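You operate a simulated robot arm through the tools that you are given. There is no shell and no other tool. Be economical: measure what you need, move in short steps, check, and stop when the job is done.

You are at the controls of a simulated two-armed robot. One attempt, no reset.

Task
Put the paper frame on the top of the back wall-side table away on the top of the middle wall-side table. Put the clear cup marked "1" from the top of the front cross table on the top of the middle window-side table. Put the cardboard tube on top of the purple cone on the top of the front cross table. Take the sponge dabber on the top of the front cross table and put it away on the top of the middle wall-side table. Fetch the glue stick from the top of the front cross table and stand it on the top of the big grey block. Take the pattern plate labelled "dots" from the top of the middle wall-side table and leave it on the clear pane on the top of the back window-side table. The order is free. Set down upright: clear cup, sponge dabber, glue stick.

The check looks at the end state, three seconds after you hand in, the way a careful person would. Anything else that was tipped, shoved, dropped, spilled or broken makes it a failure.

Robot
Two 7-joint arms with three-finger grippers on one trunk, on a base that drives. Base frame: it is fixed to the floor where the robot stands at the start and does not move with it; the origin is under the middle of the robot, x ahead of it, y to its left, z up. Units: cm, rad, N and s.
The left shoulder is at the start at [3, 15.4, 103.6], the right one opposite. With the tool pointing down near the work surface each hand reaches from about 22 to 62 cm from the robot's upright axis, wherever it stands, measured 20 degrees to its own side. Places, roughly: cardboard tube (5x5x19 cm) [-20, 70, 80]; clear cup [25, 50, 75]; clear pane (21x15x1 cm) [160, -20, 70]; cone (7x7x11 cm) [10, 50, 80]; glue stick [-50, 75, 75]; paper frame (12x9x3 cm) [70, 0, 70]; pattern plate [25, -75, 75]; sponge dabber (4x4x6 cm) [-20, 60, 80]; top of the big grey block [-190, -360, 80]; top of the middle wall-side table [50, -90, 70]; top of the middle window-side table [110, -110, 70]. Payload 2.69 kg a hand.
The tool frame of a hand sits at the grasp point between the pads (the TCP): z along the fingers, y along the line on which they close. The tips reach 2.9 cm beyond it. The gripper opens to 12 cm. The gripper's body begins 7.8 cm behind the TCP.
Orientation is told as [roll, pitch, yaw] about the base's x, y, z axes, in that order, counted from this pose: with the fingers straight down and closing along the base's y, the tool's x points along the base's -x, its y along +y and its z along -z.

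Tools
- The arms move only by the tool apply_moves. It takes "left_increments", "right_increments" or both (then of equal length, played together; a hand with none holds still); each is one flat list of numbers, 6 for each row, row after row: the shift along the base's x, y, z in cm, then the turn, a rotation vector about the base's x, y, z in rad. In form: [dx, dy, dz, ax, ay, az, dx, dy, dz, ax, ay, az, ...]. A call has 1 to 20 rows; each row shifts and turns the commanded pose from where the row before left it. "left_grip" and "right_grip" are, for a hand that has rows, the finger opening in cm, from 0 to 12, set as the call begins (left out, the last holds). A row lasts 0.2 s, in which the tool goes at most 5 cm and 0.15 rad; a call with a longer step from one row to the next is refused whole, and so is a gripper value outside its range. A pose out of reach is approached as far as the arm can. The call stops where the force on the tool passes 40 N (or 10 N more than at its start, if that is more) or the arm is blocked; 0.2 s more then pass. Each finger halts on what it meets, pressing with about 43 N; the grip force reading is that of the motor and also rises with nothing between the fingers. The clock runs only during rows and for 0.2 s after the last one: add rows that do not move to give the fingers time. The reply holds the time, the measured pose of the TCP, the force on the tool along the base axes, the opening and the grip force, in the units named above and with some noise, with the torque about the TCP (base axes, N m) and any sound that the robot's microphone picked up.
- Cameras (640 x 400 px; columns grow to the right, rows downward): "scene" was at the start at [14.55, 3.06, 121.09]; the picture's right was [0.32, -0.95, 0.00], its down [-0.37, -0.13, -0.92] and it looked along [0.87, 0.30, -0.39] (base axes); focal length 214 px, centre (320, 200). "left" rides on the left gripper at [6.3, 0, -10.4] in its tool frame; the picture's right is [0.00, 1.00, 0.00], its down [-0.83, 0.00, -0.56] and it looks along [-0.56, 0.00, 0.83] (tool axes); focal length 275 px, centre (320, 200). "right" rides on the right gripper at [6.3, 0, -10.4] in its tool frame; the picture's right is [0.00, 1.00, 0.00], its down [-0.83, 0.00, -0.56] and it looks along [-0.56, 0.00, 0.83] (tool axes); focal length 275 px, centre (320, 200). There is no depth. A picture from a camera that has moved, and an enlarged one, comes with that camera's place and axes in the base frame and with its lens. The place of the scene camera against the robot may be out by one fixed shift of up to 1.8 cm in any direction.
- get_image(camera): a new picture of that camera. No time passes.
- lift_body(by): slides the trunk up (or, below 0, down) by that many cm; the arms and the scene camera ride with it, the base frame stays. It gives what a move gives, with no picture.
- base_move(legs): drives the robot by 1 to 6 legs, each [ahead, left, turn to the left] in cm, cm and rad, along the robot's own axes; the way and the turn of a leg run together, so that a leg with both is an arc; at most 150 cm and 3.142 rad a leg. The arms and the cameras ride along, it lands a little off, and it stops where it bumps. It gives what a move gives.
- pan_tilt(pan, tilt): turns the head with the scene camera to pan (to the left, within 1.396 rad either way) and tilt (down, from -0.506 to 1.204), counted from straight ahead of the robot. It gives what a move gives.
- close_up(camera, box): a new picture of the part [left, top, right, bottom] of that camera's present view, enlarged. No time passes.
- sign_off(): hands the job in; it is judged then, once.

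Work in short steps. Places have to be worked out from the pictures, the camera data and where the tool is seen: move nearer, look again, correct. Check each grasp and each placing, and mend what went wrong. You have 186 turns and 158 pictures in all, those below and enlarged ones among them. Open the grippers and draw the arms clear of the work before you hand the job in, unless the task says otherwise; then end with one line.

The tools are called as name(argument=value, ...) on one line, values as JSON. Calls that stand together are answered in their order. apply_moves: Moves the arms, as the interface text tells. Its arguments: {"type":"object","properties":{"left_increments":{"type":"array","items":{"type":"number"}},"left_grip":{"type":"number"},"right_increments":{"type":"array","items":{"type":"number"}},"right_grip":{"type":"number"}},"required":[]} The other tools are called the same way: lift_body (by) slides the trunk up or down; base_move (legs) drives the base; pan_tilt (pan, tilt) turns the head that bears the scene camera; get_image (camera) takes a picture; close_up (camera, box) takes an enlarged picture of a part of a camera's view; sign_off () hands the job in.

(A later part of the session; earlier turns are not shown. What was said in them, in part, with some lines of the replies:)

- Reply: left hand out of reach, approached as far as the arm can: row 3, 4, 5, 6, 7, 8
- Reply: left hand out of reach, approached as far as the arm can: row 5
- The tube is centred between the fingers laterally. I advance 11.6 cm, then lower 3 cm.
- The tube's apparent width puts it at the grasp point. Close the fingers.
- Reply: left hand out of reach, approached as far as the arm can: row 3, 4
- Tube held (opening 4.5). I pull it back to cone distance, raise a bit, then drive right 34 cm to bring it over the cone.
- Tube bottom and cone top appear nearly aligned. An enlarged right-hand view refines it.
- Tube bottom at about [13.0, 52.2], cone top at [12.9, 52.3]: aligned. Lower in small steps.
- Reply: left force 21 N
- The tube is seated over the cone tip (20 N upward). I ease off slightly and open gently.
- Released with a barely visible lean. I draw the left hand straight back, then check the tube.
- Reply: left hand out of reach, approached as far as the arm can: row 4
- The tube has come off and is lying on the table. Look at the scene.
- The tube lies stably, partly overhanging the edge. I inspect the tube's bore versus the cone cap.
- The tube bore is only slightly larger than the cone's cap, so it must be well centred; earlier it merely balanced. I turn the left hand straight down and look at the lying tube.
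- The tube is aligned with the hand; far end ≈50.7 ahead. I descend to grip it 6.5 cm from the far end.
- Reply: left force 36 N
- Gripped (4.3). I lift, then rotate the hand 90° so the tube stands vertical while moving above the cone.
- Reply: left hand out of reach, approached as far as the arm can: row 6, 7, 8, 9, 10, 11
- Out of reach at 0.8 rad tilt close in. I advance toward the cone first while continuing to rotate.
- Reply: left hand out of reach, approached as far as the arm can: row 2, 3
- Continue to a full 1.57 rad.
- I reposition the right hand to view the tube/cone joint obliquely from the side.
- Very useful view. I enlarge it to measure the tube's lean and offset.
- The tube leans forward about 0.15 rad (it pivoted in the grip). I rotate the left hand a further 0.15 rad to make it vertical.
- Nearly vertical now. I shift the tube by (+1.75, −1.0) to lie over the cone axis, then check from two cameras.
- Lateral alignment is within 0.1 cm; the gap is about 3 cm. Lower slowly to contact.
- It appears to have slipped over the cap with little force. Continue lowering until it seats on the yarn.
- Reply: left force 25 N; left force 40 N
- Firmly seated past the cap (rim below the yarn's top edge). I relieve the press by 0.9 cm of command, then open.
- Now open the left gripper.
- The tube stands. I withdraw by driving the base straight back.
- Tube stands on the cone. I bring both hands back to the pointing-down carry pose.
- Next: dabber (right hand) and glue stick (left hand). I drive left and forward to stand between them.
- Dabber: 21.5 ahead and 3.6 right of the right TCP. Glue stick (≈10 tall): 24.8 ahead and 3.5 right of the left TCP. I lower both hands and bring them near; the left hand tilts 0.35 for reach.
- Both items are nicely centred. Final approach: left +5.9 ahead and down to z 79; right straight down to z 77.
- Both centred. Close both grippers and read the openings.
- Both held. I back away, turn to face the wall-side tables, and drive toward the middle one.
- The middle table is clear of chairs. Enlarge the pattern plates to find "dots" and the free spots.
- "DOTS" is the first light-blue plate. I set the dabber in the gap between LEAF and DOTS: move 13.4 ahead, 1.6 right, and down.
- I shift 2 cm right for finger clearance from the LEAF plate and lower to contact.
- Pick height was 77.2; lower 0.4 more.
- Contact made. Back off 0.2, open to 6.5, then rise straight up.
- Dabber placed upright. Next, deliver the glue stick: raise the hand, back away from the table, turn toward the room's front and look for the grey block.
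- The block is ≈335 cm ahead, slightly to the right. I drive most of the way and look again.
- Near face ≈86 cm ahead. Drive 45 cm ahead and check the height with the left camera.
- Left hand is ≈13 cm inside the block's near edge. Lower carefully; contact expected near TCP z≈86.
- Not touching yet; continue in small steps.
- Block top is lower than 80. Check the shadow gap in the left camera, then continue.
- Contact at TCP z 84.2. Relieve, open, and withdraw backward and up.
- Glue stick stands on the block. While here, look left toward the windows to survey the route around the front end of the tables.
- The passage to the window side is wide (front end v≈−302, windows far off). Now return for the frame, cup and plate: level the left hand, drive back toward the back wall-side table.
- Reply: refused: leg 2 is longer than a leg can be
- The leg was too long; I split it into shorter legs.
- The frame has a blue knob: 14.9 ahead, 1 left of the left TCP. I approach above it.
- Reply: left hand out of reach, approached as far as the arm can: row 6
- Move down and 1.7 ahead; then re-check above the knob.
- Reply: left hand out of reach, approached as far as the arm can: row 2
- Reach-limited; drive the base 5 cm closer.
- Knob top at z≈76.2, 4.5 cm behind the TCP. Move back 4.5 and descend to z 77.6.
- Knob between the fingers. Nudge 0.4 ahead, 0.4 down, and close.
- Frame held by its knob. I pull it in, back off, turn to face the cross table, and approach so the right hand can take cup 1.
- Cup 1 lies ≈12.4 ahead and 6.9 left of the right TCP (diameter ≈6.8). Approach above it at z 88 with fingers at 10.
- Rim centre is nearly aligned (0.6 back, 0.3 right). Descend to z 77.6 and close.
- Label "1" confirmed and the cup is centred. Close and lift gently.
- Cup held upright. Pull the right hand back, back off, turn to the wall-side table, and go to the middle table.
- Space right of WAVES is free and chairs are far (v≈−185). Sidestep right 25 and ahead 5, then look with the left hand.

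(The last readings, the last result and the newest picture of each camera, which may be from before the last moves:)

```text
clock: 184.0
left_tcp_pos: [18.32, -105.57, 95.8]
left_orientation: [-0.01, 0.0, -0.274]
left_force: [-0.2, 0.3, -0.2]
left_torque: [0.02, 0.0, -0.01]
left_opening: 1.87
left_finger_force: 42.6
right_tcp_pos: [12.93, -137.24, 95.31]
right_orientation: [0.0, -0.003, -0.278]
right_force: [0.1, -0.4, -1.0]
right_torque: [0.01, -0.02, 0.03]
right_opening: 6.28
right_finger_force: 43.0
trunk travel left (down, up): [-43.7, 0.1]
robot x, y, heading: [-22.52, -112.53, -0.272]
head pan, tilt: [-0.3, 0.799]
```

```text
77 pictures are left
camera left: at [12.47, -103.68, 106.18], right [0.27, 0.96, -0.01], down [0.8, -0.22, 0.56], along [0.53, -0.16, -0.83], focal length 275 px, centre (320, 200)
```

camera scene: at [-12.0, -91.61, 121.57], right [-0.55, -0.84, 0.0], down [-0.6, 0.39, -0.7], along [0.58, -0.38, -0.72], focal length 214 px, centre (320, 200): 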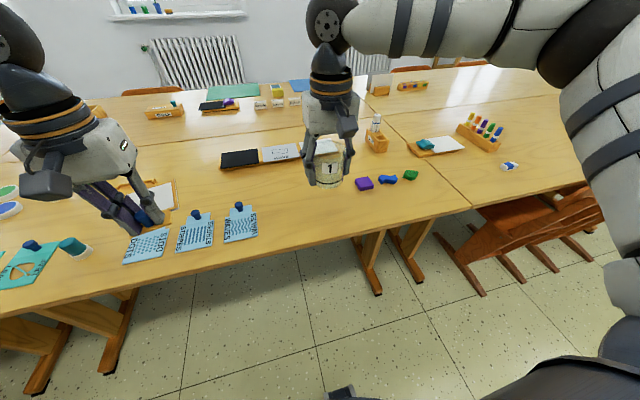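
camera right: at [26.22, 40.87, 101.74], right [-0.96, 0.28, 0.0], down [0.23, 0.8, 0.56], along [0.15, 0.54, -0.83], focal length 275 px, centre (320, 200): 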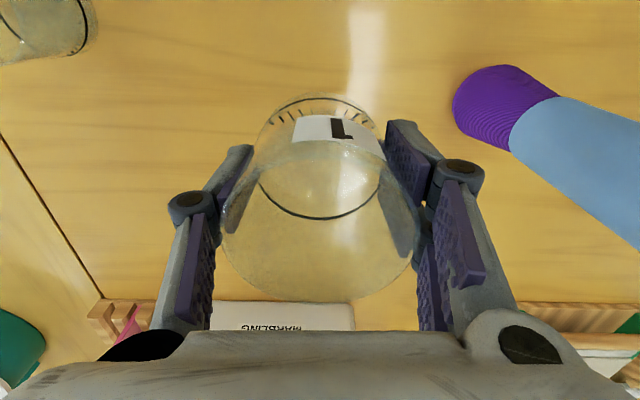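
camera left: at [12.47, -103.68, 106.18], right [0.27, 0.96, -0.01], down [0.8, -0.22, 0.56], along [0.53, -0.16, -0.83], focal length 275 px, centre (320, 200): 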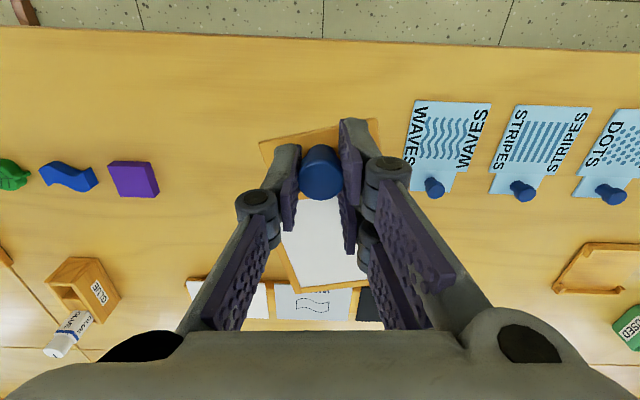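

Clear area beneath. Advance 5 cm and lower to just above pick height (77.3).

apply_moves(left_increments=[2.41, -0.68, -4, 0, 0, 0, 2.41, -0.68, -4, 0, 0, 0, 0, 0, -4, 0, 0, 0, 0, 0, -4, 0, 0, 0, 0, 0, -1.9, 0, 0, 0, 0, 0, 0, 0, 0, 0])

apply_moves(left_increments=[0, 0, -0.5, 0, 0, 0, 0, 0, 0, 0, 0, 0])

apply_moves(left_increments=[0, 0, -0.3, 0, 0, 0, 0, 0, 0, 0, 0, 0])

get_image(camera="left")

```text
clock: 185.4
left_tcp_pos: [23.31, -106.74, 77.73]
left_orientation: [-0.011, 0.0, -0.273]
left_force: [0.1, -0.1, -0.6]
left_torque: [-0.02, 0.05, -0.01]
left_opening: 1.88
left_finger_force: 43.3
right_tcp_pos: [12.94, -137.16, 95.23]
right_orientation: [-0.002, -0.001, -0.275]
right_force: [-0.7, 0.7, -1.0]
right_torque: [-0.03, -0.02, 0.02]
right_opening: 6.28
right_finger_force: 42.9
trunk travel left (down, up): [-43.7, 0.1]
robot x, y, heading: [-22.22, -112.28, -0.276]
head pan, tilt: [-0.3, 0.799]
```

```text
clock: 186.0
left_tcp_pos: [23.13, -106.81, 77.38]
left_orientation: [-0.011, -0.001, -0.273]
left_force: [-0.1, 1.2, -1.1]
left_torque: [0.0, -0.01, -0.02]
left_opening: 1.88
left_finger_force: 42.3
right_tcp_pos: [12.93, -137.34, 95.29]
right_orientation: [-0.001, -0.004, -0.275]
right_force: [0.1, -0.6, -0.9]
right_torque: [0.0, 0.0, -0.01]
right_opening: 6.27
right_finger_force: 43.3
trunk travel left (down, up): [-43.7, 0.1]
robot x, y, heading: [-22.0, -112.81, -0.275]
head pan, tilt: [-0.3, 0.799]
```

```text
clock: 186.6
left_tcp_pos: [23.29, -106.77, 77.22]
left_orientation: [-0.011, -0.003, -0.274]
left_force: [-0.8, 2.8, 15.1]
left_torque: [-0.43, -0.01, -0.01]
left_opening: 1.89
left_finger_force: 42.9
right_tcp_pos: [12.83, -137.24, 95.38]
right_orientation: [-0.001, -0.005, -0.276]
right_force: [-0.6, -0.2, 0.8]
right_torque: [-0.01, 0.0, 0.01]
right_opening: 6.27
right_finger_force: 43.6
trunk travel left (down, up): [-43.7, 0.1]
robot x, y, heading: [-22.15, -112.26, -0.272]
head pan, tilt: [-0.3, 0.799]
```

```text
76 pictures are left
camera left: at [17.27, -105.02, 87.62], right [0.27, 0.96, -0.01], down [0.8, -0.22, 0.56], along [0.54, -0.16, -0.83], focal length 275 px, centre (320, 200)
```

left: 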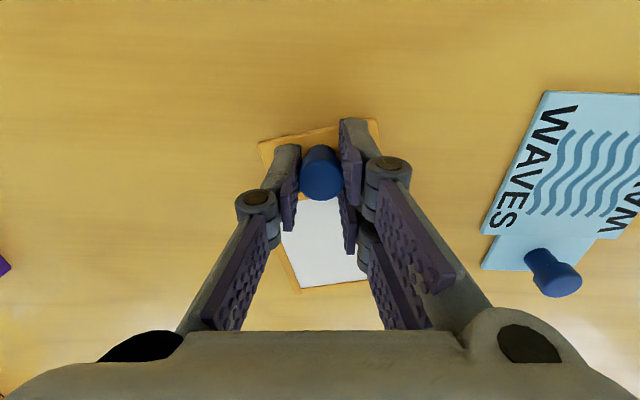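

Contact (15 N). Open and lift away.

apply_moves(left_increments=[0, 0, 0.2, 0, 0, 0, 0, 0, 0, 0, 0, 0])

apply_moves(left_increments=[0, 0, 0, 0, 0, 0, 0, 0, 0, 0, 0, 0, 0, 0, 3, 0, 0, 0, 0, 0, 4, 0, 0, 0, 0, 0, 4, 0, 0, 0, -2.41, 0.68, 3, 0, 0, 0], left_grip=5)

base_move(legs=[[0, 36, 0]])

get_image(camera="left")

```text
clock: 187.2
left_tcp_pos: [23.3, -106.8, 77.27]
left_orientation: [-0.011, -0.001, -0.275]
left_force: [2.4, -0.4, 6.5]
left_torque: [-0.22, -0.45, 0.04]
left_opening: 1.86
left_finger_force: 43.3
right_tcp_pos: [12.86, -137.28, 95.24]
right_orientation: [-0.002, -0.001, -0.277]
right_force: [-0.4, 0.4, -0.2]
right_torque: [-0.02, 0.0, 0.02]
right_opening: 6.26
right_finger_force: 43.2
trunk travel left (down, up): [-43.7, 0.1]
robot x, y, heading: [-22.15, -112.79, -0.268]
head pan, tilt: [-0.3, 0.799]
```

```text
clock: 188.6
left_tcp_pos: [20.73, -106.08, 91.28]
left_orientation: [-0.01, 0.0, -0.275]
left_force: [-0.1, 0.8, 0.1]
left_torque: [-0.02, -0.02, -0.02]
left_opening: 5.04
left_finger_force: 0.0
right_tcp_pos: [12.91, -137.35, 95.37]
right_orientation: [-0.001, -0.002, -0.275]
right_force: [0.7, 0.4, -0.6]
right_torque: [0.0, -0.03, 0.03]
right_opening: 6.24
right_finger_force: 43.0
trunk travel left (down, up): [-43.7, 0.1]
robot x, y, heading: [-22.1, -112.72, -0.274]
head pan, tilt: [-0.3, 0.799]
```

```text
clock: 192.0
left_tcp_pos: [30.65, -71.48, 91.21]
left_orientation: [-0.01, 0.0, -0.274]
left_force: [-0.2, 0.1, 0.5]
left_torque: [0.01, -0.03, -0.02]
left_opening: 4.99
left_finger_force: 0.1
right_tcp_pos: [22.85, -102.56, 95.21]
right_orientation: [-0.001, -0.002, -0.276]
right_force: [0.1, 0.5, -0.9]
right_torque: [0.02, -0.04, 0.01]
right_opening: 6.24
right_finger_force: 43.2
trunk travel left (down, up): [-43.7, 0.1]
robot x, y, heading: [-12.32, -77.62, -0.273]
head pan, tilt: [-0.3, 0.799]
```

```text
75 pictures are left
camera left: at [24.69, -69.68, 101.69], right [0.27, 0.96, -0.01], down [0.8, -0.22, 0.56], along [0.53, -0.16, -0.83], focal length 275 px, centre (320, 200)
```

left: 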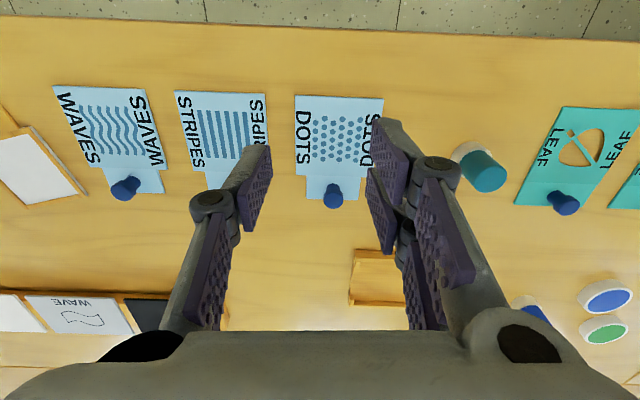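

Frame lies flat in place. DOTS knob is 10.4 ahead and 1.4 left of the left TCP; approach above it.

apply_moves(left_increments=[3.47, -0.47, -3, 0, 0, 0, 3.47, -0.47, -3, 0, 0, 0, 3.47, -0.47, -2.5, 0, 0, 0, 0, 0, 0, 0, 0, 0], left_grip=5)

get_image(camera="left")

```text
clock: 193.0
left_tcp_pos: [40.96, -73.02, 82.74]
left_orientation: [-0.011, -0.003, -0.274]
left_force: [0.3, 0.3, -0.2]
left_torque: [-0.03, 0.0, 0.0]
left_opening: 5.01
left_finger_force: 0.0
right_tcp_pos: [22.66, -102.58, 95.25]
right_orientation: [-0.002, -0.001, -0.276]
right_force: [-0.3, -0.2, 0.1]
right_torque: [-0.01, -0.01, 0.05]
right_opening: 6.21
right_finger_force: 42.8
trunk travel left (down, up): [-43.7, 0.1]
robot x, y, heading: [-12.53, -77.82, -0.276]
head pan, tilt: [-0.3, 0.799]
```

```text
74 pictures are left
camera left: at [34.97, -71.15, 93.14], right [0.28, 0.96, -0.01], down [0.8, -0.22, 0.56], along [0.53, -0.16, -0.83], focal length 275 px, centre (320, 200)
```

left: 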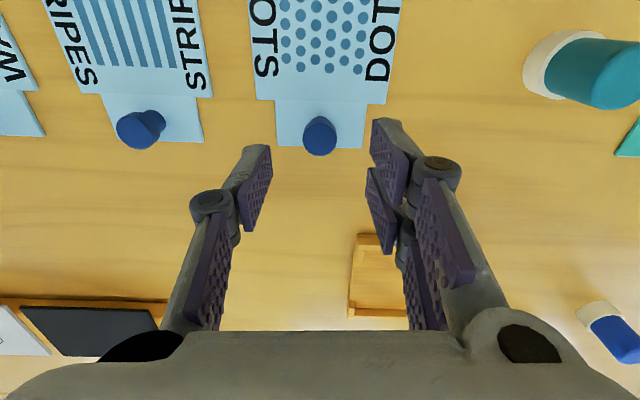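

Knob 0.65 ahead. Descend to z 77.1, close and lift.

apply_moves(left_increments=[0.63, -0.18, -2.8, 0, 0, 0, 0, 0, -2.8, 0, 0, 0, 0, 0, 0, 0, 0, 0])

get_image(camera="left")

apply_moves(left_increments=[0, 0, 0, 0, 0, 0, 0, 0, 0, 0, 0, 0, 0, 0, 0, 0, 0, 0], left_grip=0.5)

apply_moves(left_increments=[0, 0, 1.5, 0, 0, 0, 0, 0, 3, 0, 0, 0, 0, 0, 4, 0, 0, 0, 0, 0, 4, 0, 0, 0, -3.5, 1, 3, 0, 0, 0, -3.5, 1, 2, 0, 0, 0])

get_image(camera="left")

```text
clock: 193.8
left_tcp_pos: [41.65, -73.08, 77.29]
left_orientation: [-0.01, -0.003, -0.274]
left_force: [0.3, 0.1, 4.7]
left_torque: [0.16, 0.01, 0.05]
left_opening: 5.1
left_finger_force: 0.2
right_tcp_pos: [22.65, -102.65, 95.31]
right_orientation: [0.0, -0.001, -0.278]
right_force: [-0.8, -0.3, -1.5]
right_torque: [-0.02, 0.03, 0.0]
right_opening: 6.22
right_finger_force: 43.1
trunk travel left (down, up): [-43.7, 0.1]
robot x, y, heading: [-12.35, -78.18, -0.279]
head pan, tilt: [-0.3, 0.799]
```

```text
73 pictures are left
camera left: at [35.67, -71.37, 87.6], right [0.27, 0.96, -0.01], down [0.8, -0.22, 0.56], along [0.53, -0.16, -0.83], focal length 275 px, centre (320, 200)
```

left: 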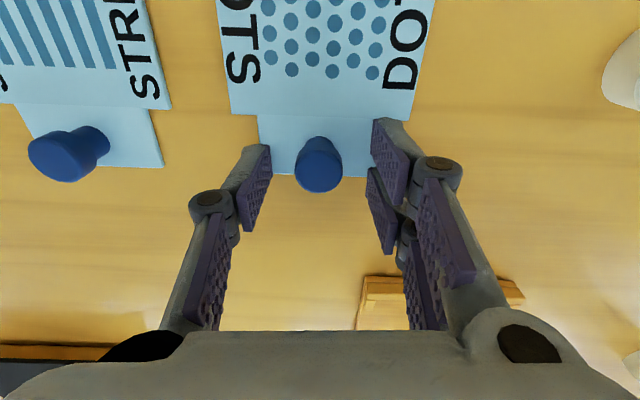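

```text
clock: 194.6
left_tcp_pos: [41.63, -73.25, 77.14]
left_orientation: [-0.011, -0.002, -0.275]
left_force: [1.4, -0.9, 9.8]
left_torque: [-0.04, 0.0, -0.03]
left_opening: 1.89
left_finger_force: 43.0
right_tcp_pos: [22.59, -102.62, 95.3]
right_orientation: [0.0, -0.002, -0.278]
right_force: [-0.4, -0.6, -1.4]
right_torque: [0.02, 0.02, -0.03]
right_opening: 6.23
right_finger_force: 43.1
trunk travel left (down, up): [-43.7, 0.1]
robot x, y, heading: [-12.43, -77.44, -0.275]
head pan, tilt: [-0.3, 0.799]
```

```text
clock: 196.0
left_tcp_pos: [34.48, -71.12, 94.69]
left_orientation: [-0.01, -0.001, -0.273]
left_force: [-0.7, 0.0, -0.9]
left_torque: [-0.04, -0.02, 0.02]
left_opening: 1.86
left_finger_force: 42.6
right_tcp_pos: [22.63, -102.59, 95.22]
right_orientation: [-0.003, -0.002, -0.279]
right_force: [0.1, -0.2, 0.1]
right_torque: [0.0, -0.02, -0.01]
right_opening: 6.19
right_finger_force: 43.0
trunk travel left (down, up): [-43.7, 0.1]
robot x, y, heading: [-12.22, -77.81, -0.275]
head pan, tilt: [-0.3, 0.799]
```

```text
72 pictures are left
camera left: at [28.59, -69.27, 105.12], right [0.27, 0.96, -0.01], down [0.8, -0.22, 0.56], along [0.53, -0.16, -0.83], focal length 275 px, centre (320, 200)
```

left: 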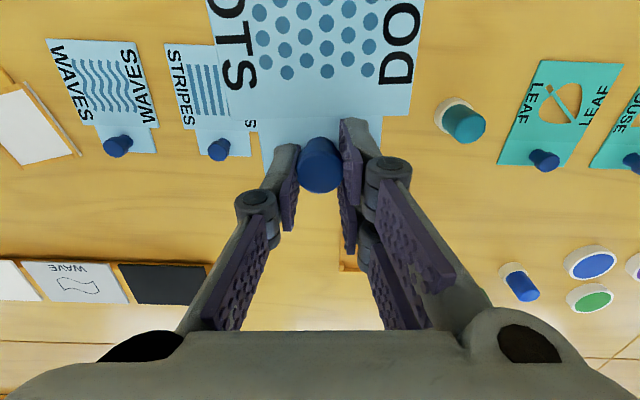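

DOTS plate held. Check the cup grip, then drive around the front end of the tables.

get_image(camera="right")

base_move(legs=[[-30, 0, 0], [0, 0, -1.57], [140, 0, 0], [125, 25, 0], [0, 0, 1.57]])

pan_tilt(pan=0.2, tilt=0.4)

get_image(camera="scene")

```text
71 pictures are left
camera right: at [16.5, -101.01, 105.7], right [0.27, 0.96, 0.0], down [0.8, -0.22, 0.56], along [0.54, -0.15, -0.83], focal length 275 px, centre (320, 200)
```

right: 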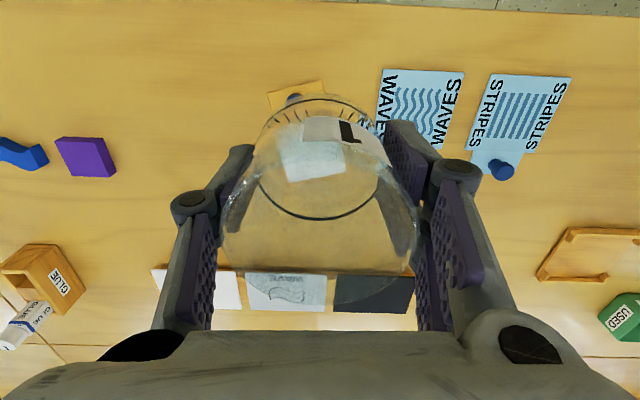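

```text
clock: 218.3
left_tcp_pos: [-42.04, -324.68, 94.53]
left_orientation: [-0.012, 0.001, -0.276]
left_force: [-0.3, -0.4, 0.0]
left_torque: [-0.03, 0.0, 0.02]
left_opening: 1.94
left_finger_force: 44.0
right_tcp_pos: [-54.27, -356.27, 95.19]
right_orientation: [-0.001, -0.002, -0.279]
right_force: [-0.3, 0.0, 0.3]
right_torque: [0.03, -0.02, -0.04]
right_opening: 6.19
right_finger_force: 43.5
trunk travel left (down, up): [-43.7, 0.1]
robot x, y, heading: [-89.48, -331.35, -0.28]
head pan, tilt: [-0.3, 0.799]
```

```text
clock: 219.2
left_tcp_pos: [-42.1, -324.65, 94.59]
left_orientation: [-0.009, 0.0, -0.275]
left_force: [-0.5, -0.6, -0.6]
left_torque: [-0.01, -0.02, -0.01]
left_opening: 1.96
left_finger_force: 43.4
right_tcp_pos: [-54.14, -356.26, 95.3]
right_orientation: [-0.002, -0.002, -0.28]
right_force: [0.2, 0.0, -0.4]
right_torque: [0.04, 0.01, -0.01]
right_opening: 6.21
right_finger_force: 42.5
trunk travel left (down, up): [-43.7, 0.1]
robot x, y, heading: [-89.4, -331.35, -0.28]
head pan, tilt: [0.201, 0.4]
```

```text
70 pictures are left
camera scene: at [-78.56, -332.18, 125.06], right [-0.08, -1.0, 0.0], down [-0.39, 0.03, -0.92], along [0.92, -0.07, -0.39], focal length 214 px, centre (320, 200)
```

scene: 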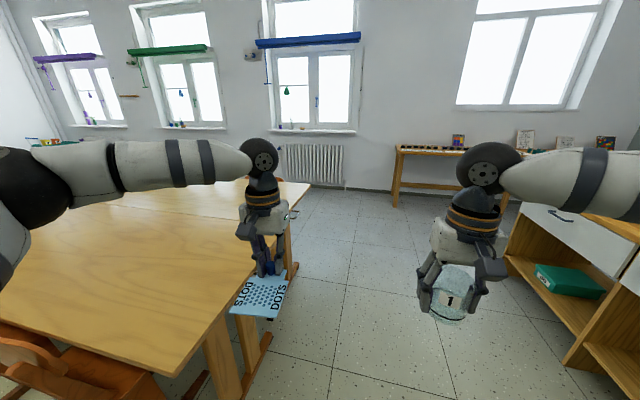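

The way is open. Drive past the end of the tables to the window aisle and turn to look along it.

base_move(legs=[[145, 0, 0], [75, 0, 0], [0, 0, 1.57]])

pan_tilt(pan=0.15, tilt=0.5)

get_image(camera="scene")

```text
clock: 233.8
left_tcp_pos: [114.08, -343.88, 94.64]
left_orientation: [-0.01, 0.0, 1.292]
left_force: [-0.1, 0.2, 0.4]
left_torque: [0.01, 0.0, 0.03]
left_opening: 1.95
left_finger_force: 43.4
right_tcp_pos: [145.66, -355.97, 95.33]
right_orientation: [-0.002, -0.003, 1.292]
right_force: [0.0, -0.2, 0.0]
right_torque: [-0.03, 0.01, 0.03]
right_opening: 6.2
right_finger_force: 43.9
trunk travel left (down, up): [-43.7, 0.1]
robot x, y, heading: [120.71, -391.1, 1.292]
head pan, tilt: [0.201, 0.4]
```

```text
clock: 234.5
left_tcp_pos: [114.12, -343.95, 94.58]
left_orientation: [-0.011, -0.002, 1.294]
left_force: [0.2, 0.7, -0.2]
left_torque: [0.03, -0.01, -0.01]
left_opening: 1.97
left_finger_force: 43.0
right_tcp_pos: [145.69, -355.79, 95.22]
right_orientation: [0.0, -0.003, 1.292]
right_force: [0.3, -0.6, -0.2]
right_torque: [0.01, 0.0, 0.02]
right_opening: 6.21
right_finger_force: 43.1
trunk travel left (down, up): [-43.7, 0.1]
robot x, y, heading: [120.9, -391.44, 1.292]
head pan, tilt: [0.15, 0.499]
```

```text
69 pictures are left
camera scene: at [123.4, -381.78, 124.16], right [0.99, -0.13, 0.0], down [-0.06, -0.47, -0.88], along [0.11, 0.87, -0.48], focal length 214 px, centre (320, 200)
```

scene: 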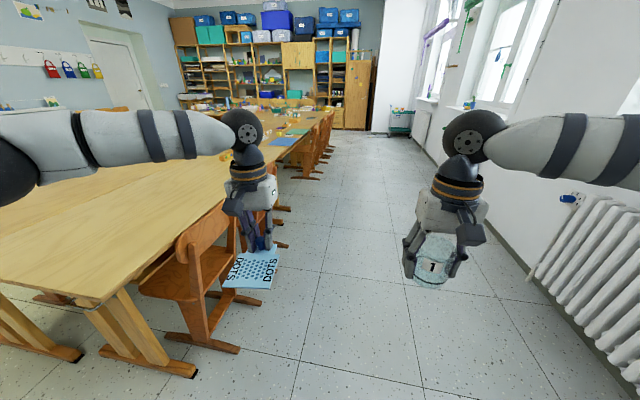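

The aisle is wide with chairs hugging the table. Drive up to the middle window-side table and turn to face it.

base_move(legs=[[135, 0, 0], [130, 0, -0.01], [0, 0, 1.57]])

pan_tilt(pan=0.0, tilt=0.7)

get_image(camera="scene")

```text
clock: 251.2
left_tcp_pos: [147.67, -143.51, 94.64]
left_orientation: [-0.01, 0.0, 2.866]
left_force: [0.5, -0.3, 0.0]
left_torque: [0.02, 0.02, 0.03]
left_opening: 1.95
left_finger_force: 42.6
right_tcp_pos: [159.64, -112.04, 95.18]
right_orientation: [-0.001, -0.002, 2.864]
right_force: [-0.8, -0.3, -0.1]
right_torque: [0.01, -0.03, -0.02]
right_opening: 6.18
right_finger_force: 43.6
trunk travel left (down, up): [-43.7, 0.1]
robot x, y, heading: [194.53, -136.98, 2.869]
head pan, tilt: [0.15, 0.499]
```

```text
clock: 251.9
left_tcp_pos: [147.64, -143.45, 94.54]
left_orientation: [-0.011, -0.001, 2.867]
left_force: [-0.6, -0.1, -0.4]
left_torque: [0.01, -0.01, -0.02]
left_opening: 1.96
left_finger_force: 43.2
right_tcp_pos: [159.55, -111.97, 95.14]
right_orientation: [-0.001, -0.001, 2.864]
right_force: [-0.6, 0.8, -0.9]
right_torque: [0.01, 0.01, -0.02]
right_opening: 6.16
right_finger_force: 43.2
trunk travel left (down, up): [-43.7, 0.1]
robot x, y, heading: [194.93, -136.66, 2.863]
head pan, tilt: [0.0, 0.7]
```

```text
68 pictures are left
camera scene: at [187.72, -134.31, 122.39], right [0.27, 0.96, 0.0], down [0.62, -0.18, -0.77], along [-0.74, 0.21, -0.64], focal length 214 px, centre (320, 200)
```

scene: 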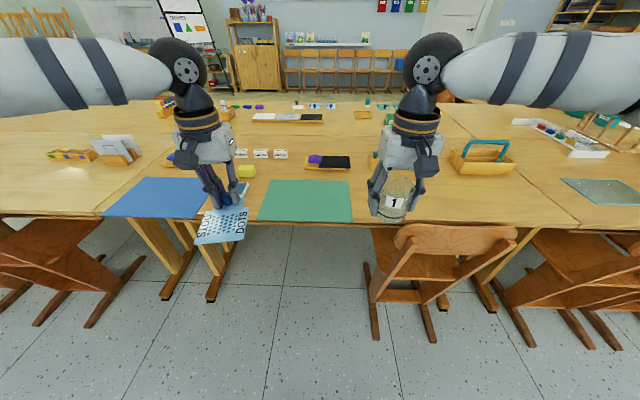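

I'm facing the middle window-side table. The clear spot right of the green mat is good for the cup. Move 15 ahead, then carry the cup over it and lower.

base_move(legs=[[15, 0, 0]])

apply_moves(right_increments=[-2.16, 2.17, 0, 0, 0, 0, -2.16, 2.17, 0, 0, 0, 0, -2.16, 2.17, 0, 0, 0, 0, 0, 0, -4, 0, 0, 0, 0, 0, -4, 0, 0, 0])

get_image(camera="right")

```text
clock: 253.3
left_tcp_pos: [133.2, -139.38, 94.6]
left_orientation: [-0.009, 0.001, 2.864]
left_force: [-0.3, 0.1, 0.3]
left_torque: [-0.01, 0.0, 0.03]
left_opening: 1.96
left_finger_force: 43.1
right_tcp_pos: [145.25, -107.82, 95.23]
right_orientation: [-0.002, 0.0, 2.862]
right_force: [-0.4, -0.3, 0.3]
right_torque: [-0.02, -0.01, 0.01]
right_opening: 6.16
right_finger_force: 42.9
trunk travel left (down, up): [-43.7, 0.1]
robot x, y, heading: [180.47, -132.8, 2.862]
head pan, tilt: [0.0, 0.7]
```

```text
clock: 254.5
left_tcp_pos: [133.28, -139.34, 94.53]
left_orientation: [-0.011, -0.001, 2.864]
left_force: [0.1, 0.3, -0.5]
left_torque: [-0.03, 0.0, 0.0]
left_opening: 1.96
left_finger_force: 42.8
right_tcp_pos: [138.95, -101.43, 87.2]
right_orientation: [-0.002, -0.003, 2.861]
right_force: [0.0, 0.2, -1.0]
right_torque: [0.0, -0.01, 0.0]
right_opening: 6.18
right_finger_force: 42.6
trunk travel left (down, up): [-43.7, 0.1]
robot x, y, heading: [180.31, -132.74, 2.862]
head pan, tilt: [0.0, 0.7]
```

```text
67 pictures are left
camera right: at [144.86, -103.14, 97.67], right [-0.27, -0.96, 0.0], down [-0.8, 0.23, 0.56], along [-0.54, 0.15, -0.83], focal length 275 px, centre (320, 200)
```

right: 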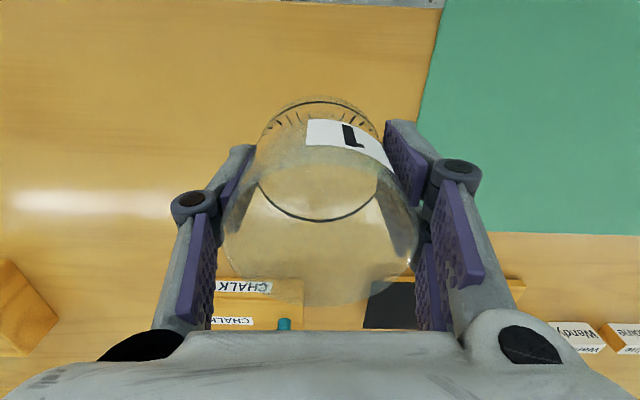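

Clear spot. Shift 2 cm away from the mat and lower toward z 78.

apply_moves(right_increments=[0.54, 1.92, -3, 0, 0, 0, 0, 0, -3, 0, 0, 0, 0, 0, -2.6, 0, 0, 0, 0, 0, 0, 0, 0, 0])

apply_moves(right_increments=[0, 0, -0.5, 0, 0, 0, 0, 0, 0, 0, 0, 0])

apply_moves(right_increments=[0, 0, -0.35, 0, 0, 0, 0, 0, 0, 0, 0, 0])

apply_moves(right_increments=[0, 0, -0.25, 0, 0, 0, 0, 0, 0, 0, 0, 0])

```text
clock: 255.5
left_tcp_pos: [133.34, -139.27, 94.68]
left_orientation: [-0.012, 0.001, 2.865]
left_force: [-0.4, -0.6, -1.0]
left_torque: [0.01, -0.01, 0.03]
left_opening: 1.93
left_finger_force: 43.0
right_tcp_pos: [139.37, -99.42, 78.66]
right_orientation: [-0.004, 0.0, 2.861]
right_force: [-0.3, -0.3, 0.4]
right_torque: [0.01, 0.01, 0.0]
right_opening: 6.17
right_finger_force: 43.4
trunk travel left (down, up): [-43.7, 0.1]
robot x, y, heading: [180.22, -132.96, 2.865]
head pan, tilt: [0.0, 0.7]
```

```text
clock: 256.1
left_tcp_pos: [133.17, -139.32, 94.62]
left_orientation: [-0.01, 0.0, 2.864]
left_force: [0.0, 0.0, -0.4]
left_torque: [-0.03, 0.0, -0.02]
left_opening: 1.97
left_finger_force: 43.3
right_tcp_pos: [139.37, -99.4, 78.24]
right_orientation: [-0.002, 0.0, 2.862]
right_force: [0.1, -0.6, -0.5]
right_torque: [0.02, 0.0, -0.02]
right_opening: 6.18
right_finger_force: 42.9
trunk travel left (down, up): [-43.7, 0.1]
robot x, y, heading: [180.29, -132.6, 2.862]
head pan, tilt: [0.0, 0.7]
```

```text
clock: 256.7
left_tcp_pos: [133.28, -139.32, 94.61]
left_orientation: [-0.01, 0.0, 2.864]
left_force: [-0.2, 0.3, 0.0]
left_torque: [-0.04, 0.01, 0.0]
left_opening: 1.95
left_finger_force: 42.9
right_tcp_pos: [139.4, -99.36, 77.86]
right_orientation: [-0.001, -0.002, 2.862]
right_force: [0.4, 0.8, -0.1]
right_torque: [-0.01, 0.05, -0.01]
right_opening: 6.17
right_finger_force: 43.1
trunk travel left (down, up): [-43.7, 0.1]
robot x, y, heading: [180.51, -132.53, 2.863]
head pan, tilt: [0.0, 0.7]
```

```text
clock: 257.3
left_tcp_pos: [133.44, -139.39, 94.74]
left_orientation: [-0.01, -0.001, 2.865]
left_force: [-0.5, 0.1, -0.8]
left_torque: [-0.03, 0.01, 0.02]
left_opening: 1.98
left_finger_force: 43.0
right_tcp_pos: [139.36, -99.44, 77.84]
right_orientation: [-0.001, -0.005, 2.859]
right_force: [2.7, 0.5, 12.8]
right_torque: [-0.06, -0.34, 0.04]
right_opening: 6.18
right_finger_force: 42.8
trunk travel left (down, up): [-43.7, 0.1]
robot x, y, heading: [180.43, -132.85, 2.862]
head pan, tilt: [0.0, 0.7]
```

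Contact. Relieve, open to 9.5, rise straight up and check.

apply_moves(right_increments=[0, 0, 0.25, 0, 0, 0, 0, 0, 0, 0, 0, 0])

apply_moves(right_increments=[0, 0, 0, 0, 0, 0, 0, 0, 0, 0, 0, 0, 0, 0, 2.5, 0, 0, 0, 0, 0, 4, 0, 0, 0, 0, 0, 4, 0, 0, 0, 0, 0, 4, 0, 0, 0], right_grip=9.5)

get_image(camera="right")

```text
clock: 257.9
left_tcp_pos: [133.34, -139.34, 94.66]
left_orientation: [-0.011, 0.001, 2.864]
left_force: [-0.1, 0.9, -2.2]
left_torque: [0.0, 0.03, -0.02]
left_opening: 1.94
left_finger_force: 42.8
right_tcp_pos: [139.34, -99.44, 77.73]
right_orientation: [-0.003, -0.002, 2.863]
right_force: [-1.4, 0.8, 4.5]
right_torque: [0.03, 0.02, -0.01]
right_opening: 6.22
right_finger_force: 42.9
trunk travel left (down, up): [-43.7, 0.1]
robot x, y, heading: [180.61, -132.86, 2.862]
head pan, tilt: [0.0, 0.7]
```

```text
clock: 259.3
left_tcp_pos: [133.43, -139.33, 94.66]
left_orientation: [-0.01, -0.002, 2.866]
left_force: [-0.1, -0.4, -0.5]
left_torque: [0.02, 0.02, -0.01]
left_opening: 1.95
left_finger_force: 43.0
right_tcp_pos: [139.41, -99.41, 92.32]
right_orientation: [-0.002, 0.0, 2.86]
right_force: [0.2, -0.2, 0.0]
right_torque: [0.01, 0.02, -0.03]
right_opening: 9.51
right_finger_force: 0.0
trunk travel left (down, up): [-43.7, 0.1]
robot x, y, heading: [180.58, -132.42, 2.856]
head pan, tilt: [0.0, 0.7]
```

```text
66 pictures are left
camera right: at [145.37, -101.18, 102.83], right [-0.27, -0.96, 0.0], down [-0.8, 0.23, 0.56], along [-0.54, 0.15, -0.83], focal length 275 px, centre (320, 200)
```

right: 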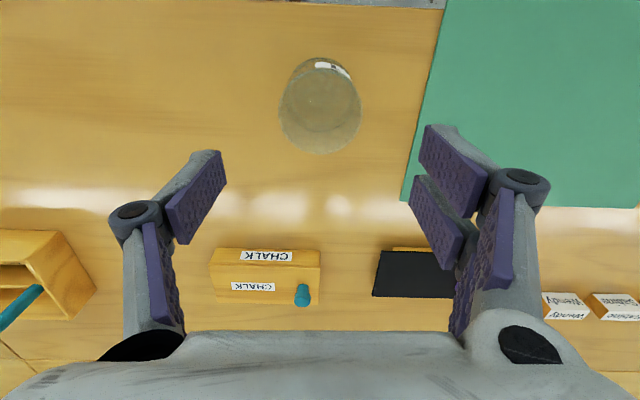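

Cup 1 stands on the middle window-side table. Retract the right hand, back off, and sidestep right to the back window-side table.

apply_moves(right_increments=[3.8, -1.1, 2, 0, 0, 0, 3.8, -1.1, 2, 0, 0, 0, 3.8, -1.1, 2, 0, 0, 0], right_grip=5)

base_move(legs=[[-17, 0, 0], [0, -110, 0]])

pan_tilt(pan=0.0, tilt=0.8)

get_image(camera="scene")

```text
clock: 260.1
left_tcp_pos: [133.41, -139.24, 94.74]
left_orientation: [-0.012, -0.003, 2.866]
left_force: [0.7, -0.3, -0.7]
left_torque: [0.01, 0.06, -0.01]
left_opening: 1.92
left_finger_force: 42.8
right_tcp_pos: [150.87, -102.81, 98.54]
right_orientation: [-0.004, -0.002, 2.859]
right_force: [-0.4, -0.8, 0.2]
right_torque: [0.0, 0.03, -0.03]
right_opening: 5.0
right_finger_force: 0.1
trunk travel left (down, up): [-43.7, 0.1]
robot x, y, heading: [180.17, -132.49, 2.864]
head pan, tilt: [0.0, 0.7]
```

```text
clock: 269.9
left_tcp_pos: [179.84, -38.17, 94.72]
left_orientation: [-0.01, 0.001, 2.868]
left_force: [0.7, -0.8, -1.0]
left_torque: [-0.02, 0.02, -0.01]
left_opening: 1.93
left_finger_force: 43.0
right_tcp_pos: [197.37, -1.49, 98.36]
right_orientation: [-0.002, -0.001, 2.866]
right_force: [0.0, -0.2, -0.3]
right_torque: [-0.02, -0.03, 0.0]
right_opening: 4.98
right_finger_force: 0.0
trunk travel left (down, up): [-43.7, 0.1]
robot x, y, heading: [227.02, -31.24, 2.863]
head pan, tilt: [0.0, 0.7]
```

```text
clock: 270.6
left_tcp_pos: [179.91, -38.17, 94.63]
left_orientation: [-0.009, -0.001, 2.867]
left_force: [0.6, 0.1, -0.2]
left_torque: [0.03, 0.04, 0.01]
left_opening: 1.92
left_finger_force: 43.3
right_tcp_pos: [197.28, -1.55, 98.46]
right_orientation: [-0.003, -0.003, 2.866]
right_force: [-0.1, 0.9, 0.7]
right_torque: [0.0, 0.0, -0.01]
right_opening: 4.99
right_finger_force: 0.1
trunk travel left (down, up): [-43.7, 0.1]
robot x, y, heading: [226.67, -31.09, 2.865]
head pan, tilt: [0.0, 0.799]
```

```text
65 pictures are left
camera scene: at [220.43, -28.95, 121.56], right [0.27, 0.96, 0.0], down [0.69, -0.2, -0.7], along [-0.67, 0.19, -0.72], focal length 214 px, centre (320, 200)
```

scene: 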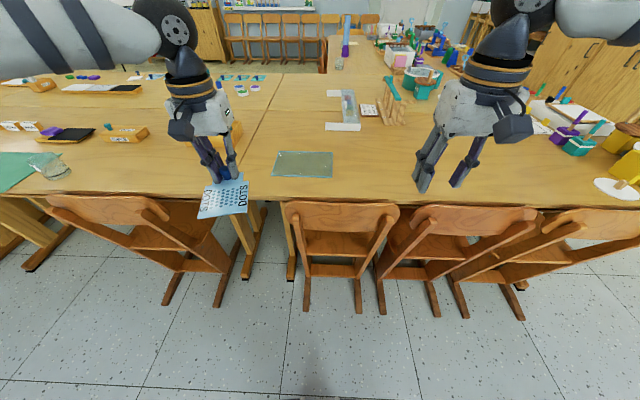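

The pane is about 71 cm ahead and slightly left. Chair feet are ≈44 cm ahead, so I advance 17 and sidestep right 12, then look with the left camera.

base_move(legs=[[0, -12, 0], [17, 0, 0]])

get_image(camera="left")

get_image(camera="scene")

```text
clock: 273.2
left_tcp_pos: [166.99, -21.87, 94.61]
left_orientation: [-0.01, -0.001, 2.868]
left_force: [-0.1, 0.0, -0.6]
left_torque: [-0.01, 0.02, -0.01]
left_opening: 1.92
left_finger_force: 42.7
right_tcp_pos: [184.24, 14.81, 98.2]
right_orientation: [-0.002, -0.002, 2.865]
right_force: [0.4, -0.2, -0.4]
right_torque: [-0.01, 0.04, 0.01]
right_opening: 5.0
right_finger_force: 0.2
trunk travel left (down, up): [-43.7, 0.1]
robot x, y, heading: [214.29, -15.01, 2.862]
head pan, tilt: [0.0, 0.799]
```

```text
64 pictures are left
camera left: at [173.02, -23.73, 105.05], right [-0.28, -0.96, -0.01], down [-0.8, 0.22, 0.56], along [-0.53, 0.16, -0.83], focal length 275 px, centre (320, 200)
```

left: 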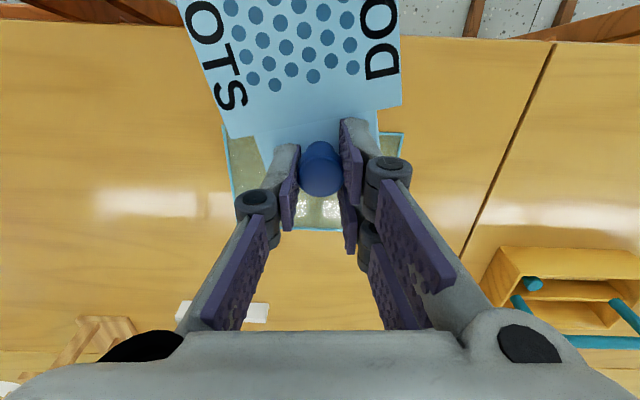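

```text
63 pictures are left
camera scene: at [207.35, -12.69, 121.56], right [0.27, 0.96, 0.0], down [0.69, -0.2, -0.7], along [-0.67, 0.19, -0.72], focal length 214 px, centre (320, 200)
```

scene: 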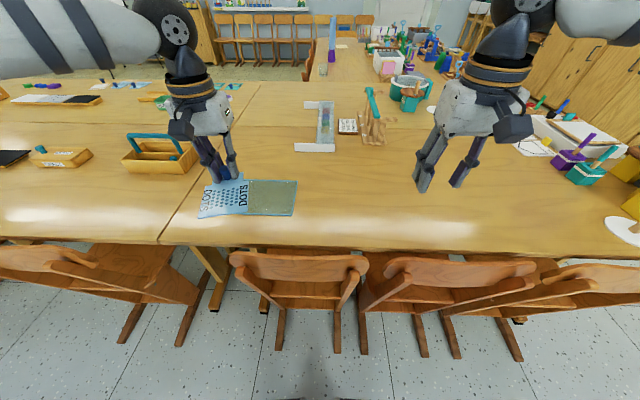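

Pane centre is 12.3 ahead and 0.9 right of the TCP; the plate extends 10 cm behind its knob and is yawed ≈0.2 rad. I move the base 5 cm closer, rotate the hand −0.22 to align, and advance over the pane.

base_move(legs=[[5, 0, 0]])

apply_moves(left_increments=[0, 0, -3, 0, 0, -0.11, 0, 0, -3, 0, 0, -0.11, -2.35, 1.0, -1, 0, 0, 0, -2.35, 1.0, 0, 0, 0, 0, -2.35, 1.0, 0, 0, 0, 0, -2.35, 1.0, 0, 0, 0, 0, 0, 0, 0, 0, 0, 0])

get_image(camera="left")

```text
clock: 274.2
left_tcp_pos: [162.03, -20.36, 94.67]
left_orientation: [-0.01, 0.001, 2.868]
left_force: [-0.5, 0.4, 0.3]
left_torque: [-0.01, -0.03, -0.01]
left_opening: 1.93
left_finger_force: 43.3
right_tcp_pos: [179.52, 16.15, 98.44]
right_orientation: [0.0, -0.001, 2.865]
right_force: [0.7, -0.3, -1.0]
right_torque: [0.01, 0.01, 0.01]
right_opening: 5.02
right_finger_force: 0.1
trunk travel left (down, up): [-43.7, 0.1]
robot x, y, heading: [209.43, -13.8, 2.866]
head pan, tilt: [0.0, 0.799]
```

```text
clock: 275.8
left_tcp_pos: [152.78, -16.58, 87.58]
left_orientation: [-0.011, 0.001, 2.647]
left_force: [-0.6, -0.5, -1.0]
left_torque: [-0.03, 0.01, 0.0]
left_opening: 1.91
left_finger_force: 43.5
right_tcp_pos: [179.52, 16.04, 98.47]
right_orientation: [-0.001, 0.0, 2.863]
right_force: [0.7, -0.2, -0.2]
right_torque: [0.02, -0.04, 0.0]
right_opening: 4.97
right_finger_force: 0.0
trunk travel left (down, up): [-43.7, 0.1]
robot x, y, heading: [209.34, -13.71, 2.862]
head pan, tilt: [0.0, 0.799]
```

```text
62 pictures are left
camera left: at [158.31, -19.71, 98.13], right [-0.48, -0.88, -0.01], down [-0.73, 0.39, 0.56], along [-0.48, 0.27, -0.83], focal length 275 px, centre (320, 200)
```

left: 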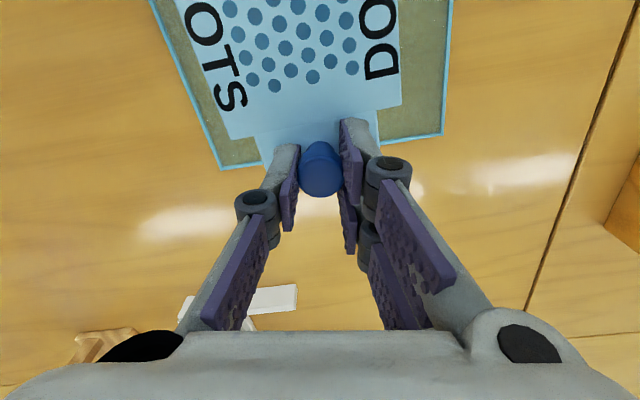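

Plate and pane are aligned; shift 0.9 ahead to centre it and lower.

apply_moves(left_increments=[-0.86, 0.27, -3, 0, 0, 0, 0, 0, -3, 0, 0, 0, 0, 0, -2.4, 0, 0, 0, 0, 0, 0, 0, 0, 0])

get_image(camera="left")

apply_moves(left_increments=[0, 0, -0.5, 0, 0, 0, 0, 0, 0, 0, 0, 0])

apply_moves(left_increments=[0, 0, -0.3, 0, 0, 0, 0, 0, 0, 0, 0, 0])

```text
clock: 276.8
left_tcp_pos: [151.91, -16.38, 79.38]
left_orientation: [-0.011, -0.002, 2.649]
left_force: [0.5, 0.4, -1.2]
left_torque: [0.0, 0.0, 0.01]
left_opening: 1.91
left_finger_force: 42.7
right_tcp_pos: [179.56, 16.11, 98.35]
right_orientation: [0.0, -0.003, 2.865]
right_force: [0.1, 0.3, 0.1]
right_torque: [0.02, 0.01, 0.04]
right_opening: 5.01
right_finger_force: 0.1
trunk travel left (down, up): [-43.7, 0.1]
robot x, y, heading: [209.13, -13.65, 2.862]
head pan, tilt: [0.0, 0.799]
```

```text
61 pictures are left
camera left: at [157.49, -19.47, 89.65], right [-0.48, -0.88, -0.01], down [-0.73, 0.39, 0.56], along [-0.48, 0.27, -0.83], focal length 275 px, centre (320, 200)
```

left: 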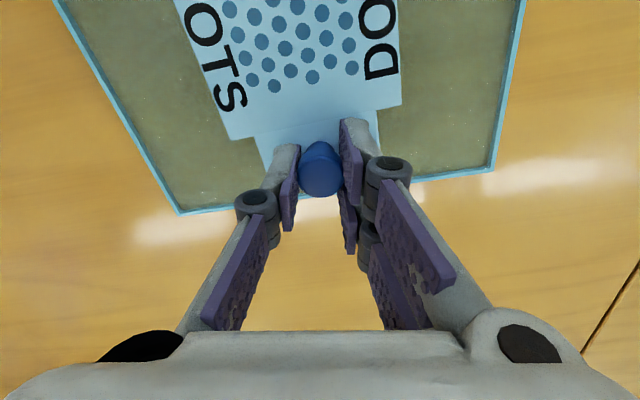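

```text
clock: 277.4
left_tcp_pos: [152.04, -16.35, 78.68]
left_orientation: [-0.011, -0.001, 2.649]
left_force: [-0.9, -0.3, -0.8]
left_torque: [0.0, 0.04, -0.04]
left_opening: 1.93
left_finger_force: 43.4
right_tcp_pos: [179.57, 16.19, 98.29]
right_orientation: [-0.001, 0.0, 2.864]
right_force: [-0.3, 1.2, -0.7]
right_torque: [0.01, -0.02, -0.01]
right_opening: 5.0
right_finger_force: 0.2
trunk travel left (down, up): [-43.7, 0.1]
robot x, y, heading: [209.43, -13.49, 2.867]
head pan, tilt: [0.0, 0.799]
```

```text
clock: 278.0
left_tcp_pos: [151.85, -16.25, 78.47]
left_orientation: [-0.011, 0.0, 2.647]
left_force: [0.4, 0.0, -0.8]
left_torque: [0.0, 0.06, 0.04]
left_opening: 1.89
left_finger_force: 42.9
right_tcp_pos: [179.54, 16.2, 98.39]
right_orientation: [-0.003, -0.002, 2.863]
right_force: [-0.1, -0.8, -0.1]
right_torque: [-0.01, 0.03, -0.02]
right_opening: 5.01
right_finger_force: 0.0
trunk travel left (down, up): [-43.7, 0.1]
robot x, y, heading: [209.8, -13.97, 2.863]
head pan, tilt: [0.0, 0.799]
```

Well within the pane. Continue down to contact.

apply_moves(left_increments=[0, 0, -0.3, 0, 0, 0, 0, 0, 0, 0, 0, 0])

apply_moves(left_increments=[0, 0, -0.25, 0, 0, 0, 0, 0, 0, 0, 0, 0])

apply_moves(left_increments=[0, 0, -0.2, 0, 0, 0, 0, 0, 0, 0, 0, 0])

```text
clock: 278.6
left_tcp_pos: [151.89, -16.31, 78.13]
left_orientation: [-0.01, 0.0, 2.648]
left_force: [0.2, 0.0, -0.1]
left_torque: [0.01, 0.05, -0.01]
left_opening: 1.9
left_finger_force: 43.0
right_tcp_pos: [179.46, 16.06, 98.4]
right_orientation: [-0.002, -0.001, 2.864]
right_force: [-0.1, -0.6, 0.5]
right_torque: [0.0, -0.01, -0.03]
right_opening: 5.0
right_finger_force: 0.0
trunk travel left (down, up): [-43.7, 0.1]
robot x, y, heading: [209.36, -13.91, 2.865]
head pan, tilt: [0.0, 0.799]
```

```text
clock: 279.2
left_tcp_pos: [151.88, -16.23, 77.93]
left_orientation: [-0.011, 0.0, 2.648]
left_force: [-0.1, 0.6, 0.2]
left_torque: [0.03, 0.04, 0.03]
left_opening: 1.89
left_finger_force: 42.6
right_tcp_pos: [179.5, 16.18, 98.3]
right_orientation: [-0.002, -0.003, 2.864]
right_force: [-0.5, -0.2, -0.8]
right_torque: [0.0, -0.03, 0.02]
right_opening: 5.02
right_finger_force: 0.0
trunk travel left (down, up): [-43.7, 0.1]
robot x, y, heading: [209.25, -13.95, 2.863]
head pan, tilt: [0.0, 0.799]
```

```text
clock: 279.8
left_tcp_pos: [151.94, -16.32, 77.69]
left_orientation: [-0.01, 0.001, 2.648]
left_force: [0.8, 0.0, -0.5]
left_torque: [0.03, 0.04, -0.01]
left_opening: 1.94
left_finger_force: 42.6
right_tcp_pos: [179.5, 16.26, 98.28]
right_orientation: [-0.002, -0.002, 2.864]
right_force: [-0.6, 0.6, 0.3]
right_torque: [0.01, 0.0, 0.02]
right_opening: 5.02
right_finger_force: 0.1
trunk travel left (down, up): [-43.7, 0.1]
robot x, y, heading: [209.23, -13.21, 2.867]
head pan, tilt: [0.0, 0.799]
```

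apply_moves(left_increments=[0, 0, -0.2, 0, 0, 0, 0, 0, 0, 0, 0, 0])

apply_moves(left_increments=[0, 0, -0.2, 0, 0, 0, 0, 0, 0, 0, 0, 0])

```text
clock: 280.4
left_tcp_pos: [151.91, -16.21, 77.63]
left_orientation: [-0.01, -0.001, 2.648]
left_force: [0.0, 0.2, 7.4]
left_torque: [-0.49, -0.51, -0.03]
left_opening: 1.89
left_finger_force: 43.0
right_tcp_pos: [179.57, 16.16, 98.4]
right_orientation: [0.0, -0.004, 2.863]
right_force: [0.2, 0.2, -0.5]
right_torque: [0.0, -0.02, -0.02]
right_opening: 4.97
right_finger_force: 0.0
trunk travel left (down, up): [-43.7, 0.1]
robot x, y, heading: [209.51, -13.69, 2.864]
head pan, tilt: [0.0, 0.799]
```

```text
clock: 281.0
left_tcp_pos: [151.88, -16.16, 77.61]
left_orientation: [-0.009, -0.005, 2.649]
left_force: [0.6, -0.8, 20.5]
left_torque: [-0.61, -0.89, -0.05]
left_opening: 1.89
left_finger_force: 42.9
right_tcp_pos: [179.67, 16.1, 98.55]
right_orientation: [0.0, -0.006, 2.864]
right_force: [0.6, -0.3, -0.1]
right_torque: [0.01, 0.04, 0.0]
right_opening: 4.98
right_finger_force: 0.1
trunk travel left (down, up): [-43.7, 0.1]
robot x, y, heading: [209.31, -13.89, 2.866]
head pan, tilt: [0.0, 0.799]
```

Contact on the pane at z 77.6. Relieve, open to 4.5, rise.

apply_moves(left_increments=[0, 0, 0.35, 0, 0, 0, 0, 0, 0, 0, 0, 0])

apply_moves(left_increments=[0, 0, 0, 0, 0, 0, 0, 0, 0, 0, 0, 0, 0, 0, 2, 0, 0, 0, 0, 0, 4, 0, 0, 0, 0, 0, 4, 0, 0, 0, 3.4, -1, 3, 0, 0, 0, 3.4, -1, 2, 0, 0, 0], left_grip=4.5)

get_image(camera="left")

```text
clock: 281.6
left_tcp_pos: [151.79, -16.22, 77.65]
left_orientation: [-0.012, 0.0, 2.649]
left_force: [-2.8, -0.2, 6.6]
left_torque: [-0.06, 0.18, 0.0]
left_opening: 1.91
left_finger_force: 43.0
right_tcp_pos: [179.51, 16.28, 98.37]
right_orientation: [0.0, -0.002, 2.864]
right_force: [0.1, 1.1, 0.1]
right_torque: [0.0, 0.01, 0.01]
right_opening: 5.0
right_finger_force: 0.1
trunk travel left (down, up): [-43.7, 0.1]
robot x, y, heading: [209.23, -13.6, 2.866]
head pan, tilt: [0.0, 0.799]
```

```text
clock: 283.2
left_tcp_pos: [158.87, -18.39, 92.72]
left_orientation: [-0.013, -0.002, 2.648]
left_force: [0.8, -0.4, -0.3]
left_torque: [-0.03, -0.03, -0.02]
left_opening: 4.51
left_finger_force: 0.1
right_tcp_pos: [179.62, 16.11, 98.44]
right_orientation: [-0.001, -0.002, 2.864]
right_force: [-1.0, -0.7, 1.1]
right_torque: [-0.03, 0.03, -0.01]
right_opening: 5.01
right_finger_force: 0.0
trunk travel left (down, up): [-43.7, 0.1]
robot x, y, heading: [209.52, -13.75, 2.864]
head pan, tilt: [0.0, 0.799]
```

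```text
60 pictures are left
camera left: at [164.38, -21.49, 103.08], right [-0.48, -0.88, -0.01], down [-0.73, 0.39, 0.56], along [-0.49, 0.27, -0.83], focal length 275 px, centre (320, 200)
```

left: 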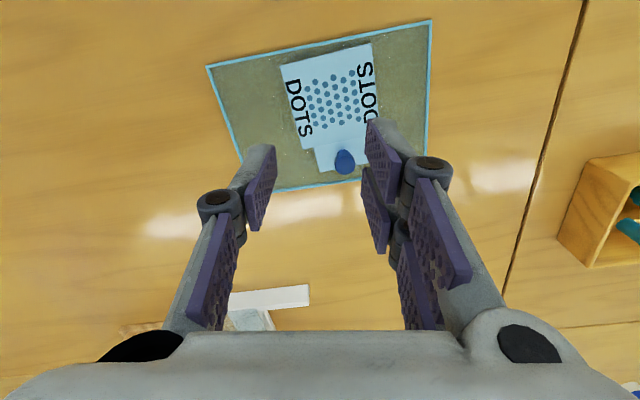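

The DOTS plate lies fully on the pane. I withdraw and verify the other placements from here.

base_move(legs=[[-25, 0, 0]])

pan_tilt(pan=0.2, tilt=0.5)

get_image(camera="scene")

```text
clock: 285.0
left_tcp_pos: [182.49, -25.11, 92.63]
left_orientation: [-0.01, -0.003, 2.649]
left_force: [0.3, 0.0, -0.1]
left_torque: [-0.02, 0.05, -0.01]
left_opening: 4.49
left_finger_force: 0.1
right_tcp_pos: [203.37, 9.35, 98.37]
right_orientation: [-0.002, -0.003, 2.866]
right_force: [0.4, 0.7, 0.7]
right_torque: [0.02, -0.01, 0.04]
right_opening: 5.01
right_finger_force: 0.0
trunk travel left (down, up): [-43.7, 0.1]
robot x, y, heading: [233.1, -20.29, 2.868]
head pan, tilt: [0.0, 0.799]
```

```text
clock: 285.8
left_tcp_pos: [182.62, -25.16, 92.66]
left_orientation: [-0.012, 0.0, 2.649]
left_force: [-0.7, -0.1, -0.4]
left_torque: [-0.03, 0.01, 0.01]
left_opening: 4.51
left_finger_force: 0.0
right_tcp_pos: [203.27, 9.38, 98.27]
right_orientation: [-0.003, -0.001, 2.864]
right_force: [-1.0, 0.0, -0.8]
right_torque: [-0.02, 0.01, -0.02]
right_opening: 5.0
right_finger_force: 0.0
trunk travel left (down, up): [-43.7, 0.1]
robot x, y, heading: [233.02, -20.61, 2.867]
head pan, tilt: [0.201, 0.499]
```

```text
59 pictures are left
camera scene: at [225.07, -19.6, 124.15], right [0.07, 1.0, 0.0], down [0.48, -0.04, -0.88], along [-0.88, 0.07, -0.48], focal length 214 px, centre (320, 200)
```

scene: 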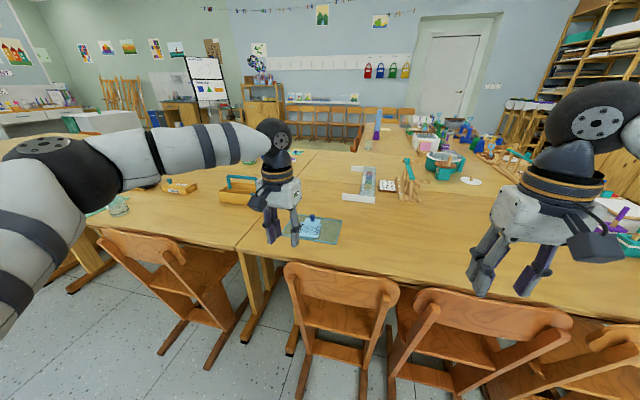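

close_up(camera="scene", box=[340, 90, 436, 150])

close_up(camera="scene", box=[60, 100, 260, 225])

```text
6.67 times, centred on (388, 120) of scene
camera zoom: at [225.07, -19.6, 124.15], right [0.07, 1.0, 0.0], down [0.48, -0.04, -0.88], along [-0.88, 0.07, -0.48], focal length 1430 px, centre (-133, 733)
```

zoom: 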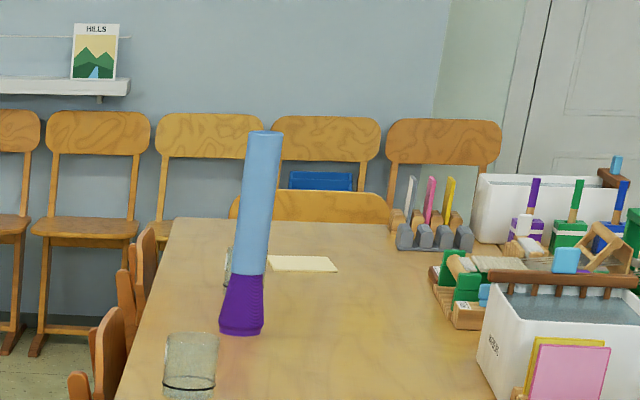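

```text
3.20 times, centred on (160, 162) of scene
camera zoom: at [225.07, -19.6, 124.15], right [0.07, 1.0, 0.0], down [0.48, -0.04, -0.88], along [-0.88, 0.07, -0.48], focal length 686 px, centre (832, 320)
```

zoom: 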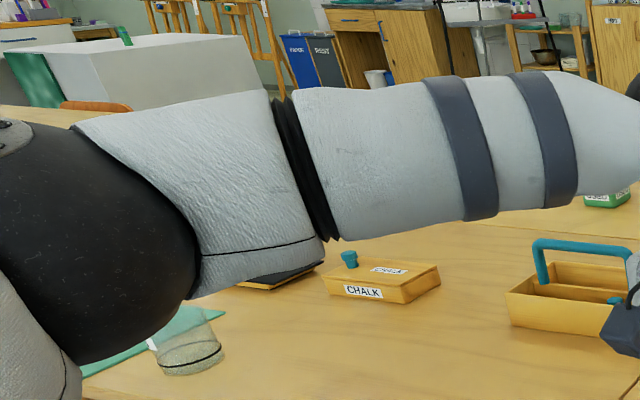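

Everything checks out: the tube stands on the cone, the glue stick is upright on the block, the cup is upright, the plate is on the pane, and the dabber and frame were checked after placing. The grippers are open and the arms are clear.

sign_off()

```text
The job is handed in.
```

I finished all six moves and handed the job in. During the work the tube fell off the cone once and lay on the front cross table; I picked it up and set it back on the cone. It was still standing in my last view.
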